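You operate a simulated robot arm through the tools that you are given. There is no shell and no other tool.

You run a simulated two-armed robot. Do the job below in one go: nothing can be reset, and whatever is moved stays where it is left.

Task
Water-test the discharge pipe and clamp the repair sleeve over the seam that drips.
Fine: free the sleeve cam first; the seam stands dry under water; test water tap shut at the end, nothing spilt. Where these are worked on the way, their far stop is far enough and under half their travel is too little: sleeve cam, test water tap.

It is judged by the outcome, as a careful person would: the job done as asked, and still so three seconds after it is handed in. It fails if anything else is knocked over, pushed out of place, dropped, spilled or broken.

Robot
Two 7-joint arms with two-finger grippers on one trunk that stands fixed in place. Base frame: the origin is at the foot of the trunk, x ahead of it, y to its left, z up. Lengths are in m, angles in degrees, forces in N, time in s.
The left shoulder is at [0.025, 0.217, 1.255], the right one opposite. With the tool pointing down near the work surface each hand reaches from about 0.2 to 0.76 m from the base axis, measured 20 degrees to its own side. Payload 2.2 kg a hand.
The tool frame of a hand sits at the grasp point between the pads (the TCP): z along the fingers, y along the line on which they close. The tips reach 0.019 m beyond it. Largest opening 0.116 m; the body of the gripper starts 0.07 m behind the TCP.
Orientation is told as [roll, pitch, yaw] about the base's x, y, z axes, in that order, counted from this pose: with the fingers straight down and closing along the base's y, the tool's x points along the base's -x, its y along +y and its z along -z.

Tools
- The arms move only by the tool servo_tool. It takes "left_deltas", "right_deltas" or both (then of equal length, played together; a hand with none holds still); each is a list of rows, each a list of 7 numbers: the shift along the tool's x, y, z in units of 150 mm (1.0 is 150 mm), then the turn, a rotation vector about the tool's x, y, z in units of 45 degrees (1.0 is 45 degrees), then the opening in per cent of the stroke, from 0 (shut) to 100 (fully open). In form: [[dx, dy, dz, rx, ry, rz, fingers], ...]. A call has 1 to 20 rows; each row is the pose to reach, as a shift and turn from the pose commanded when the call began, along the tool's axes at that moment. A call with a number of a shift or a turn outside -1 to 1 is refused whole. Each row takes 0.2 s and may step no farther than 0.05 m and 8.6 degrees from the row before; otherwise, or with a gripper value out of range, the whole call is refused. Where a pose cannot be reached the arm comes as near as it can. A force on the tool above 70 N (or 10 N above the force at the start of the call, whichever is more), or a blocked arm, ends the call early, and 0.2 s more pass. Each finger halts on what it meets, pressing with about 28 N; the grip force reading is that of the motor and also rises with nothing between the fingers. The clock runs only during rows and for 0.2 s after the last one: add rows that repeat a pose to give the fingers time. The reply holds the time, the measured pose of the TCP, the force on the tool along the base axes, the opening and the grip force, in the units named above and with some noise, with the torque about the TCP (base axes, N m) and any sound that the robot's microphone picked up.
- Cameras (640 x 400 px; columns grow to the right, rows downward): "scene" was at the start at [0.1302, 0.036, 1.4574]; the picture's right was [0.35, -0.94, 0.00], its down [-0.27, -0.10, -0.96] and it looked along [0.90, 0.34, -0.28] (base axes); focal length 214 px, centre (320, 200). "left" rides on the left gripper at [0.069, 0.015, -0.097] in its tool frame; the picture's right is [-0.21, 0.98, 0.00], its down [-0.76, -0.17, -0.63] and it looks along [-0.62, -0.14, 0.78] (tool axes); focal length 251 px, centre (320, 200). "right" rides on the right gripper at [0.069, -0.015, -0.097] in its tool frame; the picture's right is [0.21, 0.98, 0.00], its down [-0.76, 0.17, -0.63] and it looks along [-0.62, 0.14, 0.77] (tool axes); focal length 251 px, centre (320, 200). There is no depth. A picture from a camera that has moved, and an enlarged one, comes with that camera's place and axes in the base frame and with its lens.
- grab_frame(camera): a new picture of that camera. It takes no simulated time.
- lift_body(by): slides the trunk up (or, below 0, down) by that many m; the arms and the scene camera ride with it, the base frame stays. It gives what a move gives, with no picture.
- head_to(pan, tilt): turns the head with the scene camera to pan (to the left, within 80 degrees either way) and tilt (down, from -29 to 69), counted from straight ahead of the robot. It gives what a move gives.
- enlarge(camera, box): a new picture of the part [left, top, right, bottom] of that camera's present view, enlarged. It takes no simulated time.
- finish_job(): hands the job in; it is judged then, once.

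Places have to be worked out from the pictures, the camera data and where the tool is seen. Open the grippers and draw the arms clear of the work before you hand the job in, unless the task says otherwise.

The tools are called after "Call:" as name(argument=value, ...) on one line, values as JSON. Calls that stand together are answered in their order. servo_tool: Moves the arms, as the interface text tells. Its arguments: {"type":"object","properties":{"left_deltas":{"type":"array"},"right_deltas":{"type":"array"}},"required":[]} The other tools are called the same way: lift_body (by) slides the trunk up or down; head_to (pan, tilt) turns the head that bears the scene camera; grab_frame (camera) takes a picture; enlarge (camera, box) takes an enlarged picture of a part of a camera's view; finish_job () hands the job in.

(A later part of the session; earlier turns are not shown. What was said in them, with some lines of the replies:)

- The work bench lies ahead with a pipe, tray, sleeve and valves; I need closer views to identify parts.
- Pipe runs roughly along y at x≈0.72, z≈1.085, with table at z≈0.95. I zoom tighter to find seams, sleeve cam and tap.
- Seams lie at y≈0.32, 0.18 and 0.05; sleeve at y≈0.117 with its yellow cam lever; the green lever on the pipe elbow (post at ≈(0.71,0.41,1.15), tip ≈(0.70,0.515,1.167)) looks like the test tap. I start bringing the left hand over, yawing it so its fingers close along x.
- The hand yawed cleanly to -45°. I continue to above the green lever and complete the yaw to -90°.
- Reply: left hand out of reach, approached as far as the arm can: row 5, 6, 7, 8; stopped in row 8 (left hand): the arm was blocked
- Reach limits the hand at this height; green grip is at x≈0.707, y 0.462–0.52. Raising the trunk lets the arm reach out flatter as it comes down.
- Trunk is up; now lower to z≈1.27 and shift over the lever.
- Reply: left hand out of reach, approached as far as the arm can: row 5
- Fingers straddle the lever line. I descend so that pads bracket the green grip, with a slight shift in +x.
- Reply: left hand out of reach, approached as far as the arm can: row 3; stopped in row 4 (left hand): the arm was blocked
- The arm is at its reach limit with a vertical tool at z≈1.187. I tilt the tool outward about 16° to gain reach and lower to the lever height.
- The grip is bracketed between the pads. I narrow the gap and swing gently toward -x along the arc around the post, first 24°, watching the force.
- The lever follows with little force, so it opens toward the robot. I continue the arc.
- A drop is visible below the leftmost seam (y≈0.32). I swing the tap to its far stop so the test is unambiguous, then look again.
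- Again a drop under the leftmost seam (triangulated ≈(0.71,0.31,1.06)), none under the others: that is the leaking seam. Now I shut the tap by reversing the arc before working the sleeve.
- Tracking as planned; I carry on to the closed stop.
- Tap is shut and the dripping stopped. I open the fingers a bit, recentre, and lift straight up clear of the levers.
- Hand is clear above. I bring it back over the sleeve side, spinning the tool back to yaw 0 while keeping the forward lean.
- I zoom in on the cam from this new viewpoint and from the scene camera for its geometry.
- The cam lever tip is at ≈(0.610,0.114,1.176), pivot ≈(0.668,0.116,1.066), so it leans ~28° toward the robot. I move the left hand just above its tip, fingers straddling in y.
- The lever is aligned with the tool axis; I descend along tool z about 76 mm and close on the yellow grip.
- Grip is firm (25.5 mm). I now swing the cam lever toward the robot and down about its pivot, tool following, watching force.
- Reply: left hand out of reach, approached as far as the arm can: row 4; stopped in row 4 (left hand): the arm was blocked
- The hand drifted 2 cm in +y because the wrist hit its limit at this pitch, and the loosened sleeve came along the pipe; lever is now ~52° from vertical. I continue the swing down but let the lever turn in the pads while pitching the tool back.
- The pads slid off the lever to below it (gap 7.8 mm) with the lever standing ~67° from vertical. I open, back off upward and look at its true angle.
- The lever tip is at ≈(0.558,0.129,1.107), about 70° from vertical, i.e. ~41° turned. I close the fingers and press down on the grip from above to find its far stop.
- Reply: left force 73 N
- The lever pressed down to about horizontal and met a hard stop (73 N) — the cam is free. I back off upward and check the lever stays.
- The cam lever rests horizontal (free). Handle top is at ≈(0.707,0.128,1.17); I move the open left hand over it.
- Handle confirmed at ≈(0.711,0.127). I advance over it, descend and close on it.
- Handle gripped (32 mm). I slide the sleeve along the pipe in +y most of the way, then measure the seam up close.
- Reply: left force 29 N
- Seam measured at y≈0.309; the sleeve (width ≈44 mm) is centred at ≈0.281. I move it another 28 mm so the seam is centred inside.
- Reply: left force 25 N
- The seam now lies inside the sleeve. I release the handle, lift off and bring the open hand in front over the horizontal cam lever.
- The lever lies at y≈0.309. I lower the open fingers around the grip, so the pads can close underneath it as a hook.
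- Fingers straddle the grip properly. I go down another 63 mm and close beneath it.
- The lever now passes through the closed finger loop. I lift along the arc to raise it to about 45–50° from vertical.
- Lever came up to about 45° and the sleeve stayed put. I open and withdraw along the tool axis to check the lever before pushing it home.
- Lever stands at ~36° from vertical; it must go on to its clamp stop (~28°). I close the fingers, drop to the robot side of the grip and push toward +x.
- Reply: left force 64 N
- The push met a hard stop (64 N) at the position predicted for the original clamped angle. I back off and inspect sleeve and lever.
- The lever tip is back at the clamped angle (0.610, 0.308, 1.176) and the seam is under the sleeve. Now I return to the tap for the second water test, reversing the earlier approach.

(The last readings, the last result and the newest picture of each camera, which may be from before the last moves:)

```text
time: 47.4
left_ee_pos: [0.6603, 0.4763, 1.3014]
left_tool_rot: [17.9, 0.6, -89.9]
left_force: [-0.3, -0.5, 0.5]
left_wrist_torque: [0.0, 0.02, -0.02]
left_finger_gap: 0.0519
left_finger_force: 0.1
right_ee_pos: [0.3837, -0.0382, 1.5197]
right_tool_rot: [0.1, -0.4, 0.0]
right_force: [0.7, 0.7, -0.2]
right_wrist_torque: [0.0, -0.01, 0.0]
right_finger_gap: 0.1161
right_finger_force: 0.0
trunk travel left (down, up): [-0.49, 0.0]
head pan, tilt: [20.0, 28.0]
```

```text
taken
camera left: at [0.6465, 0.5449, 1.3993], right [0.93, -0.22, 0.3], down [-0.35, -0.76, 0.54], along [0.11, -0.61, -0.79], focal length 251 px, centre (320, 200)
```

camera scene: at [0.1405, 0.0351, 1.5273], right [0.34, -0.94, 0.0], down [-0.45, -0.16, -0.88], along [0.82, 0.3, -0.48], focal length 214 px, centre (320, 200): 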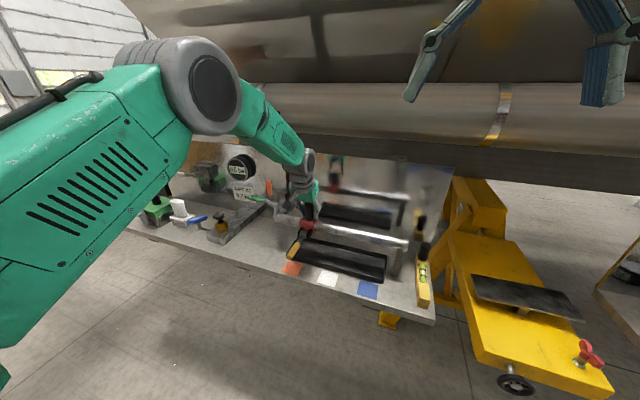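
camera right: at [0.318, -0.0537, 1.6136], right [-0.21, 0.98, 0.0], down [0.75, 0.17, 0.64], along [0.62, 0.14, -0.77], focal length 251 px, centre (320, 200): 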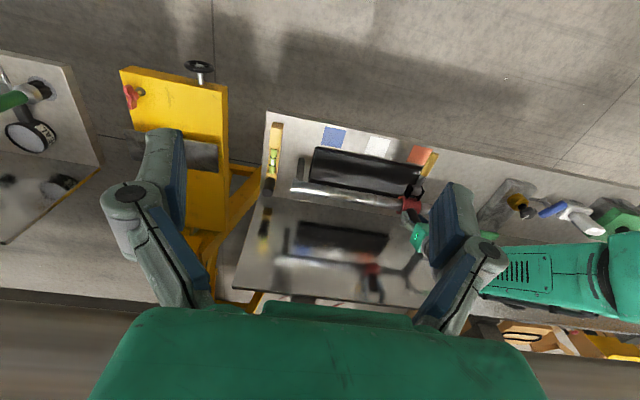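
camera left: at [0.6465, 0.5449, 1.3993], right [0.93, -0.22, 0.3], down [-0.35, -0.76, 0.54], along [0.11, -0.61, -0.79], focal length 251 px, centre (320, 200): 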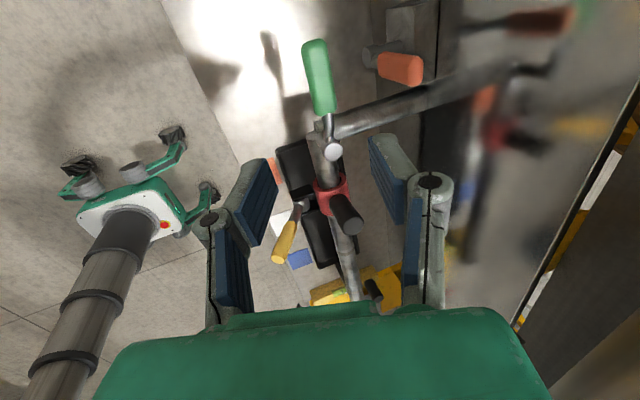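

Same overhead pose as before. I descend around the green grip.

Call:
servo_tool(left_deltas=[[0.03, 0.1, 0.07, 0, 0, 0, 45], [0.058, 0.182, 0.129, 0, 0, 0, 45], [0.058, 0.15, 0.4, 0, 0, 0, 45], [0.058, 0.091, 0.695, 0, 0, 0, 45], [0.058, 0.002, 0.971, 0, 0, 0, 45], [0.058, 0.002, 0.971, 0, 0, 0, 28]])

Call:
grab_frame(camera="left")

```text
time: 48.8
left_ee_pos: [0.7069, 0.4882, 1.1623]
left_tool_rot: [18.0, 0.5, -89.7]
left_force: [-0.7, -0.1, 0.6]
left_wrist_torque: [0.03, -0.03, -0.03]
left_finger_gap: 0.0326
left_finger_force: 0.1
right_ee_pos: [0.3825, -0.0392, 1.5193]
right_tool_rot: [-0.1, -0.6, 0.1]
right_force: [0.5, 0.2, 0.6]
right_wrist_torque: [-0.01, -0.03, -0.04]
right_finger_gap: 0.1159
right_finger_force: 0.1
trunk travel left (down, up): [-0.49, 0.0]
head pan, tilt: [20.0, 28.0]
```

```text
taken
camera left: at [0.6921, 0.5558, 1.2616], right [0.93, -0.21, 0.3], down [-0.35, -0.76, 0.54], along [0.11, -0.61, -0.78], focal length 251 px, centre (320, 200)
```

left: 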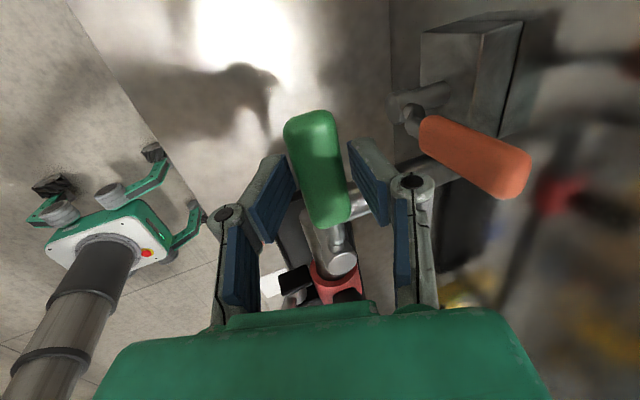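

The grip is bracketed again. I swing the tap open along the same arc, in the three steps used before.

Call:
servo_tool(left_deltas=[[-0.004, -0.06, -0.0195, 0, 0, -0.178, 28], [-0.018, -0.119, -0.0386, 0, 0, -0.356, 28], [-0.039, -0.175, -0.057, 0, 0, -0.533, 28]])

Call:
servo_tool(left_deltas=[[-0.005, -0.06, -0.017, 0, 0, -0.178, 28], [-0.019, -0.12, -0.033, 0, 0, -0.356, 28], [-0.042, -0.177, -0.047, 0, 0, -0.533, 28], [-0.073, -0.232, -0.059, 0, 0, -0.711, 28], [-0.111, -0.281, -0.069, 0, 0, -0.889, 28], [-0.137, -0.31, -0.074, 0, 0, -1.0, 28]])

Call:
grab_frame(camera="left")

Call:
enlarge(camera="scene", box=[230, 180, 410, 300])

```text
time: 49.6
left_ee_pos: [0.6787, 0.4808, 1.1631]
left_tool_rot: [16.8, -6.7, -66.6]
left_force: [0.3, -0.1, 0.7]
left_wrist_torque: [0.03, 0.02, 0.0]
left_finger_gap: 0.033
left_finger_force: 0.1
right_ee_pos: [0.3819, -0.0394, 1.519]
right_tool_rot: [0.1, -0.6, -0.1]
right_force: [-0.3, 0.0, 0.4]
right_wrist_torque: [-0.04, -0.03, 0.0]
right_finger_gap: 0.116
right_finger_force: 0.0
trunk travel left (down, up): [-0.49, 0.0]
head pan, tilt: [20.0, 28.0]
```

```text
time: 51.0
left_ee_pos: [0.6433, 0.4431, 1.161]
left_tool_rot: [7.3, -16.5, -21.7]
left_force: [0.1, 0.6, 0.8]
left_wrist_torque: [0.03, 0.0, -0.02]
left_finger_gap: 0.0324
left_finger_force: 0.2
right_ee_pos: [0.3834, -0.0398, 1.519]
right_tool_rot: [0.0, -0.5, -0.1]
right_force: [0.3, -0.6, -0.2]
right_wrist_torque: [0.01, 0.0, 0.01]
right_finger_gap: 0.116
right_finger_force: 0.0
trunk travel left (down, up): [-0.49, 0.0]
head pan, tilt: [20.0, 28.0]
```

```text
taken
camera left: at [0.5573, 0.4803, 1.2373], right [0.52, 0.84, 0.18], down [0.42, -0.43, 0.8], along [0.74, -0.34, -0.58], focal length 251 px, centre (320, 200)
```

left: 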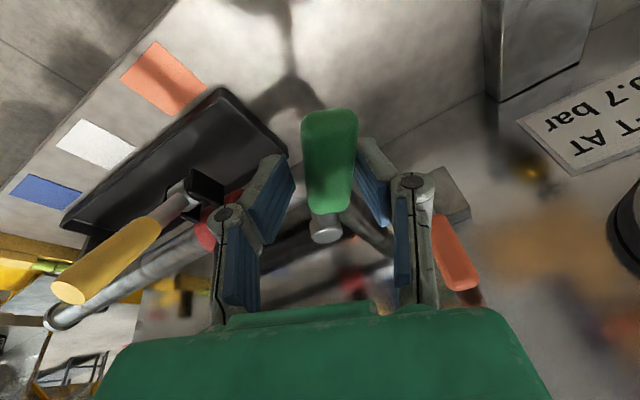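

```text
3.33 times, centred on (320, 240) of scene
camera zoom: at [0.1299, 0.0345, 1.5284], right [0.34, -0.94, 0.0], down [-0.44, -0.16, -0.88], along [0.83, 0.3, -0.47], focal length 715 px, centre (320, 67)
```

zoom: 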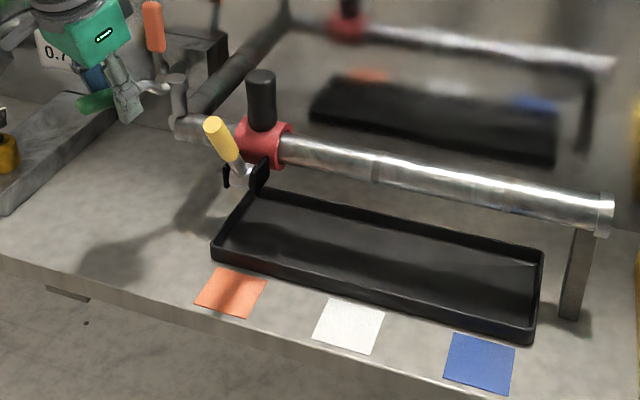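

No drip so far. I open to the far stop and hold for a moment, checking for drops.

Call:
servo_tool(left_deltas=[[-0.005, -0.063, -0.006, 0, 0, -0.15, 28], [-0.019, -0.125, -0.009, 0, 0, -0.3, 28], [-0.037, -0.177, -0.009, 0, 0, -0.4, 28], [-0.058, -0.22, -0.008, 0, 0, -0.45, 28]])

Call:
enlarge(camera="scene", box=[230, 180, 410, 300])

Call:
grab_frame(camera="left")

Call:
enlarge(camera="right", box=[270, 110, 470, 250])

```text
time: 52.0
left_ee_pos: [0.6393, 0.4073, 1.1606]
left_tool_rot: [1.0, -17.9, -0.7]
left_force: [0.8, -0.2, 0.0]
left_wrist_torque: [0.02, -0.03, 0.0]
left_finger_gap: 0.0326
left_finger_force: 0.0
right_ee_pos: [0.3832, -0.0391, 1.5191]
right_tool_rot: [0.0, -0.5, -0.1]
right_force: [0.6, -0.6, 1.2]
right_wrist_torque: [-0.01, 0.0, -0.01]
right_finger_gap: 0.116
right_finger_force: 0.1
trunk travel left (down, up): [-0.49, 0.0]
head pan, tilt: [20.0, 28.0]
```

```text
3.33 times, centred on (320, 240) of scene
camera zoom: at [0.1301, 0.0341, 1.5284], right [0.34, -0.94, 0.0], down [-0.44, -0.16, -0.88], along [0.83, 0.3, -0.47], focal length 715 px, centre (320, 67)
```

zoom: 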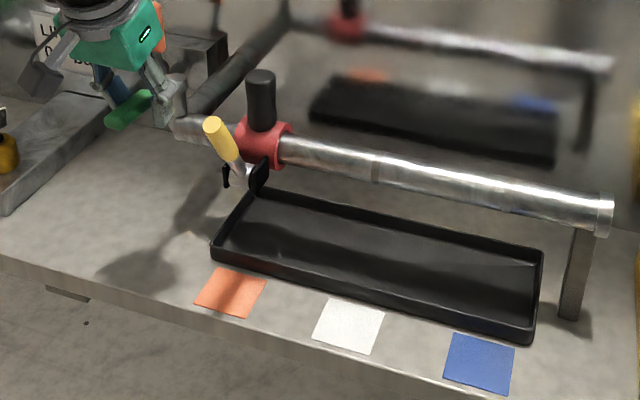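

```text
taken
camera left: at [0.5444, 0.4223, 1.2337], right [0.21, 0.97, 0.08], down [0.52, -0.18, 0.83], along [0.83, -0.13, -0.55], focal length 251 px, centre (320, 200)
```

left: 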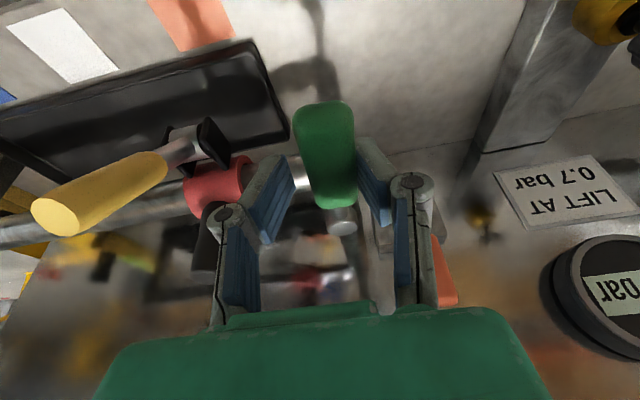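

```text
2.86 times, centred on (370, 180) of right
camera zoom: at [0.3126, -0.0559, 1.6147], right [-0.21, 0.98, 0.0], down [0.75, 0.17, 0.64], along [0.62, 0.14, -0.77], focal length 718 px, centre (177, 257)
```

zoom: 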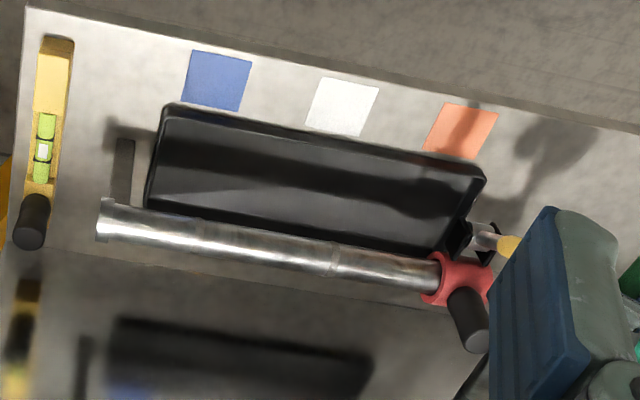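

Dry so far with the tap full open. I hold for ~2 s more and look again at higher zoom under the sleeve.

Call:
servo_tool(left_deltas=[[0, 0, 0, 0, 0, 0, 28], [0, 0, 0, 0, 0, 0, 28], [0, 0, 0, 0, 0, 0, 28], [0, 0, 0, 0, 0, 0, 28], [0, 0, 0, 0, 0, 0, 28]])

Call:
enlarge(camera="scene", box=[270, 190, 350, 250])

Call:
servo_tool(left_deltas=[[0, 0, 0, 0, 0, 0, 28], [0, 0, 0, 0, 0, 0, 28], [0, 0, 0, 0, 0, 0, 28], [0, 0, 0, 0, 0, 0, 28], [0, 0, 0, 0, 0, 0, 28], [0, 0, 0, 0, 0, 0, 28]])

Call:
enlarge(camera="scene", box=[270, 190, 350, 250])

Call:
enlarge(camera="scene", box=[300, 200, 420, 280])

```text
time: 53.2
left_ee_pos: [0.6378, 0.4087, 1.1629]
left_tool_rot: [0.9, -18.0, -0.7]
left_force: [0.5, 0.3, 0.5]
left_wrist_torque: [-0.05, -0.02, -0.04]
left_finger_gap: 0.0325
left_finger_force: 0.1
right_ee_pos: [0.3831, -0.0389, 1.5189]
right_tool_rot: [0.0, -0.5, -0.1]
right_force: [0.5, 0.3, -1.0]
right_wrist_torque: [-0.02, 0.0, 0.0]
right_finger_gap: 0.1162
right_finger_force: 0.1
trunk travel left (down, up): [-0.49, 0.0]
head pan, tilt: [20.0, 28.0]
```

```text
6.67 times, centred on (310, 220) of scene
camera zoom: at [0.13, 0.0343, 1.5284], right [0.34, -0.94, 0.0], down [-0.44, -0.16, -0.88], along [0.83, 0.3, -0.47], focal length 1430 px, centre (387, 67)
```

zoom: 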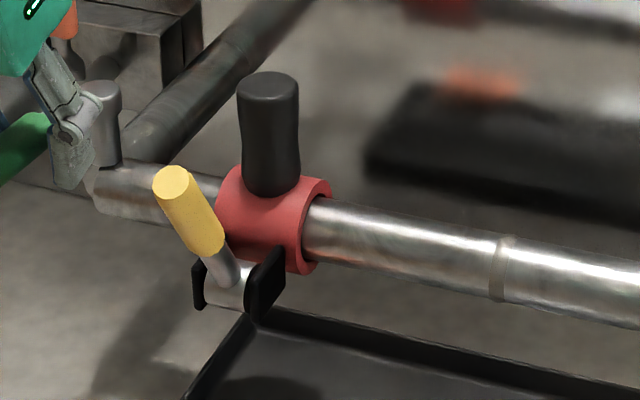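

```text
time: 54.6
left_ee_pos: [0.6396, 0.4074, 1.1615]
left_tool_rot: [0.9, -18.0, -0.6]
left_force: [0.6, 0.1, 0.3]
left_wrist_torque: [-0.02, -0.02, -0.02]
left_finger_gap: 0.0325
left_finger_force: 0.0
right_ee_pos: [0.382, -0.0398, 1.5182]
right_tool_rot: [0.0, -0.5, 0.0]
right_force: [-0.4, 0.4, -0.3]
right_wrist_torque: [0.02, -0.02, 0.02]
right_finger_gap: 0.1163
right_finger_force: 0.1
trunk travel left (down, up): [-0.49, 0.0]
head pan, tilt: [20.0, 28.0]
```

```text
6.67 times, centred on (310, 220) of scene
camera zoom: at [0.13, 0.0344, 1.5284], right [0.34, -0.94, 0.0], down [-0.44, -0.16, -0.88], along [0.83, 0.3, -0.47], focal length 1430 px, centre (387, 67)
```

zoom: 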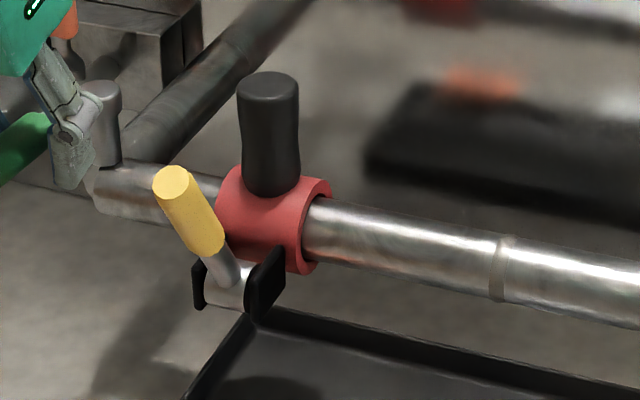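

```text
5.00 times, centred on (360, 240) of scene
camera zoom: at [0.13, 0.0344, 1.5284], right [0.34, -0.94, 0.0], down [-0.44, -0.16, -0.88], along [0.83, 0.3, -0.47], focal length 1072 px, centre (120, 0)
```

zoom: 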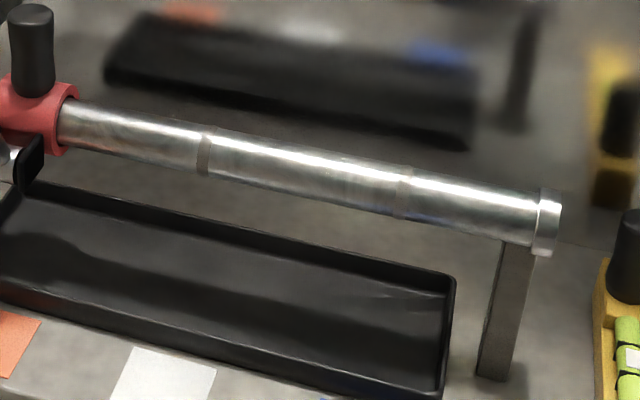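

The sleeved seam stays dry with the tap wide open, and no other seam drips. I shut the tap with the reverse arc.

Call:
servo_tool(left_deltas=[[-0.006, 0.063, 0.002, 0, 0, 0.15, 28], [-0.013, 0.127, 0.004, 0, 0, 0.32, 28], [-0.025, 0.187, 0.008, 0, 0, 0.5, 28], [-0.047, 0.247, 0.015, 0, 0, 0.68, 28], [-0.076, 0.303, 0.025, 0, 0, 0.86, 28], [-0.112, 0.353, 0.036, 0, 0, 1.0, 28]])

Call:
servo_tool(left_deltas=[[0.002, 0.062, 0.014, 0, 0, 0.15, 28], [-0.004, 0.123, 0.029, 0, 0, 0.3, 28], [-0.019, 0.182, 0.047, 0, 0, 0.45, 28], [-0.041, 0.237, 0.065, 0, 0, 0.6, 28], [-0.072, 0.29, 0.084, 0, 0, 0.75, 28], [-0.11, 0.336, 0.103, 0, 0, 0.9, 28], [-0.154, 0.377, 0.123, 0, 0, 1.0, 28], [-0.17, 0.41, 0.135, 0, 0, 1.0, 28]])

Call:
grab_frame(camera="left")

Call:
enlarge(camera="scene", box=[200, 120, 320, 220])

```text
time: 56.0
left_ee_pos: [0.6582, 0.4627, 1.1623]
left_tool_rot: [13.5, -11.8, -47.1]
left_force: [-0.4, -0.5, -0.1]
left_wrist_torque: [0.0, 0.02, -0.02]
left_finger_gap: 0.0332
left_finger_force: 0.0
right_ee_pos: [0.3839, -0.0381, 1.5194]
right_tool_rot: [0.0, -0.5, 0.0]
right_force: [-0.6, -0.6, -0.5]
right_wrist_torque: [0.04, 0.0, -0.03]
right_finger_gap: 0.1163
right_finger_force: 0.0
trunk travel left (down, up): [-0.49, 0.0]
head pan, tilt: [20.0, 28.0]
```

```text
time: 57.8
left_ee_pos: [0.721, 0.486, 1.161]
left_tool_rot: [17.9, 0.8, -90.5]
left_force: [-12.6, -0.7, -2.3]
left_wrist_torque: [-0.09, 0.1, 0.11]
left_finger_gap: 0.0396
left_finger_force: 5.2
right_ee_pos: [0.3802, -0.0401, 1.52]
right_tool_rot: [0.1, -0.6, 0.0]
right_force: [-0.2, -0.2, 0.4]
right_wrist_torque: [-0.01, 0.02, 0.02]
right_finger_gap: 0.1158
right_finger_force: 0.1
trunk travel left (down, up): [-0.49, 0.0]
head pan, tilt: [20.0, 28.0]
```

```text
taken
camera left: at [0.7059, 0.5539, 1.2606], right [0.93, -0.23, 0.3], down [-0.36, -0.76, 0.54], along [0.1, -0.61, -0.79], focal length 251 px, centre (320, 200)
```

left: 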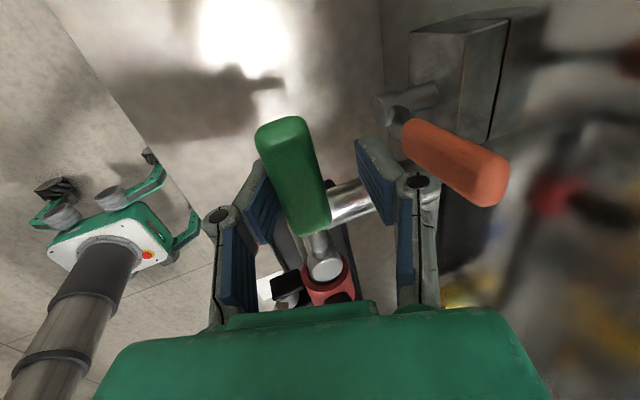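

```text
4.00 times, centred on (260, 170) of scene
camera zoom: at [0.127, 0.0349, 1.5286], right [0.34, -0.94, 0.0], down [-0.44, -0.16, -0.88], along [0.83, 0.3, -0.47], focal length 858 px, centre (560, 320)
```

zoom: 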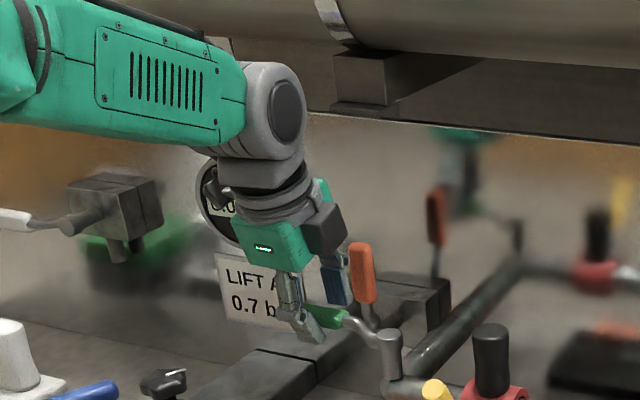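

The tap is pressed against its closed stop (12.6 N). I recentre, open, lift straight up and draw the hand clear.

Call:
servo_tool(left_deltas=[[0, -0.05, -0.01, 0, 0, 0, 35], [0, -0.085, -0.03, 0, 0, 0, 45], [0, -0.04, -0.15, 0, 0, 0, 45], [0, 0.02, -0.4, 0, 0, 0, 45], [0, 0.1, -0.65, 0, 0, 0, 45], [0, 0.1, -0.9, 0, 0, 0, 45]])

Call:
servo_tool(left_deltas=[[-0.02, -0.12, -0.05, 0, 0, -0.14, 45], [-0.04, -0.25, -0.1, 0, 0, -0.28, 45], [-0.06, -0.38, -0.14, 0, 0, -0.43, 60], [-0.08, -0.5, -0.19, 0, 0, -0.57, 70], [-0.1, -0.63, -0.24, 0, 0, -0.71, 80], [-0.12, -0.75, -0.29, 0, 0, -0.86, 90], [-0.14, -0.88, -0.333, 0, 0, -1.0, 90]])

Call:
grab_frame(camera="scene")

Call:
enlarge(camera="scene", box=[200, 140, 420, 290])

```text
time: 59.2
left_ee_pos: [0.6935, 0.4831, 1.295]
left_tool_rot: [18.0, 1.0, -90.5]
left_force: [-0.4, -0.6, -0.4]
left_wrist_torque: [0.02, -0.07, -0.02]
left_finger_gap: 0.0522
left_finger_force: 0.1
right_ee_pos: [0.3811, -0.0392, 1.5205]
right_tool_rot: [0.0, -0.6, 0.0]
right_force: [0.4, 0.4, 0.5]
right_wrist_torque: [0.01, 0.01, -0.02]
right_finger_gap: 0.1159
right_finger_force: 0.0
trunk travel left (down, up): [-0.49, 0.0]
head pan, tilt: [20.0, 28.0]
```

```text
time: 60.8
left_ee_pos: [0.5512, 0.4636, 1.3029]
left_tool_rot: [13.6, -12.0, -46.8]
left_force: [-0.6, -1.1, 0.0]
left_wrist_torque: [0.03, -0.05, 0.02]
left_finger_gap: 0.1045
left_finger_force: 0.0
right_ee_pos: [0.3818, -0.0397, 1.5197]
right_tool_rot: [0.0, -0.5, -0.1]
right_force: [-0.4, 0.2, -0.2]
right_wrist_torque: [-0.01, 0.02, 0.01]
right_finger_gap: 0.116
right_finger_force: 0.0
trunk travel left (down, up): [-0.49, 0.0]
head pan, tilt: [20.0, 28.0]
```

```text
taken
camera scene: at [0.1279, 0.0348, 1.5286], right [0.34, -0.94, 0.0], down [-0.44, -0.16, -0.88], along [0.83, 0.3, -0.47], focal length 214 px, centre (320, 200)
```

scene: 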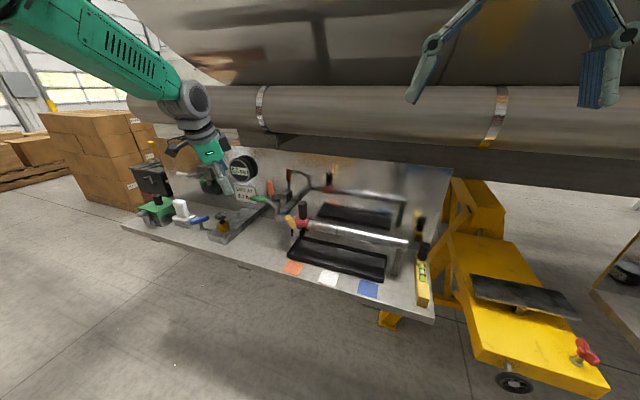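

```text
2.67 times, centred on (310, 215) of scene
camera zoom: at [0.1279, 0.0348, 1.5286], right [0.34, -0.94, 0.0], down [-0.44, -0.16, -0.88], along [0.83, 0.3, -0.47], focal length 572 px, centre (347, 160)
```

zoom: 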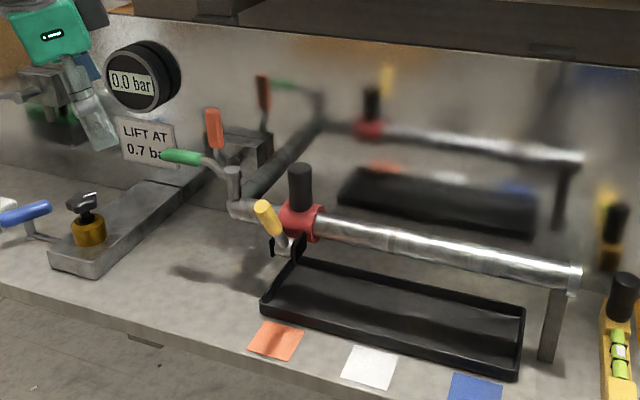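

Everything looks in place: sleeve clamped over the left seam, tap shut, other items untouched. I draw the arm further back before handing in.

Call:
servo_tool(left_deltas=[[0.1, -0.1, -0.19, 0, 0, 0, 100], [0.2, -0.2, -0.38, 0, 0, 0, 100], [0.3, -0.3, -0.57, 0, 0, 0, 100], [0.42, -0.42, -0.755, 0, 0, 0, 100], [0.42, -0.42, -0.755, 0, 0, 0, 100], [0.42, -0.42, -0.755, 0, 0, 0, 100]])

Call:
enlarge(camera="scene", box=[130, 150, 450, 330])

```text
time: 62.2
left_ee_pos: [0.4331, 0.4668, 1.3822]
left_tool_rot: [13.3, -12.1, -47.0]
left_force: [0.4, -0.1, -0.1]
left_wrist_torque: [0.0, -0.02, -0.02]
left_finger_gap: 0.1163
left_finger_force: 0.1
right_ee_pos: [0.384, -0.0347, 1.5191]
right_tool_rot: [-0.1, -0.4, 0.0]
right_force: [-0.3, -0.8, 0.4]
right_wrist_torque: [-0.01, 0.02, 0.02]
right_finger_gap: 0.1159
right_finger_force: 0.0
trunk travel left (down, up): [-0.49, 0.0]
head pan, tilt: [20.0, 28.0]
```

```text
2.00 times, centred on (290, 240) of scene
camera zoom: at [0.1284, 0.0381, 1.5284], right [0.34, -0.94, 0.0], down [-0.44, -0.16, -0.88], along [0.83, 0.3, -0.47], focal length 429 px, centre (380, 120)
```

zoom: 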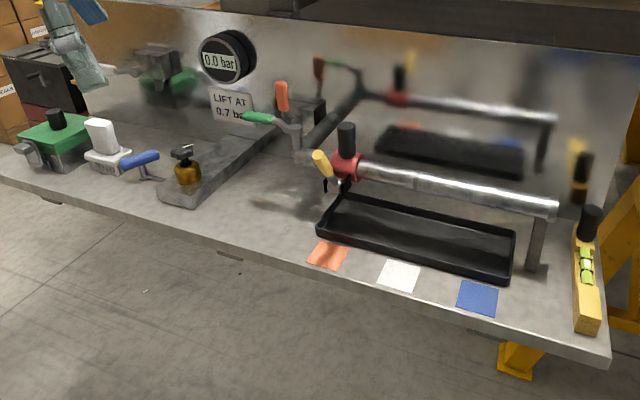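

Both hands are open and clear, the sleeve is clamped over the formerly dripping seam and the tap is shut. I hand the job in.

Call:
finish_job()

```text
The job is handed in.
```

The repair sleeve is clamped over the leftmost seam of the discharge pipe, the one that dripped, and the job is handed in.

- **First water test:** with the test water tap open, drops fell only from the leftmost seam (y ≈ 0.31 m). I shut the tap before touching the sleeve.
- **Sleeve:** I swung the cam to its far stop, slid the sleeve over the seam, and pushed the cam back to its clamped stop. About 24° into the freeing stroke my wrist ran out of range, and the loosened sleeve slid 2 cm along the pipe before the cam was fully free.
- **Second water test:** I held the tap fully open for about three seconds. No drops showed at the sleeved seam or at either of the other two.
- **At the end:** the tap is pressed against its closed stop. The last pictures show no spill and nothing else moved. Both hands are open and drawn back from the bench, and the trunk is still raised 0.09 m.
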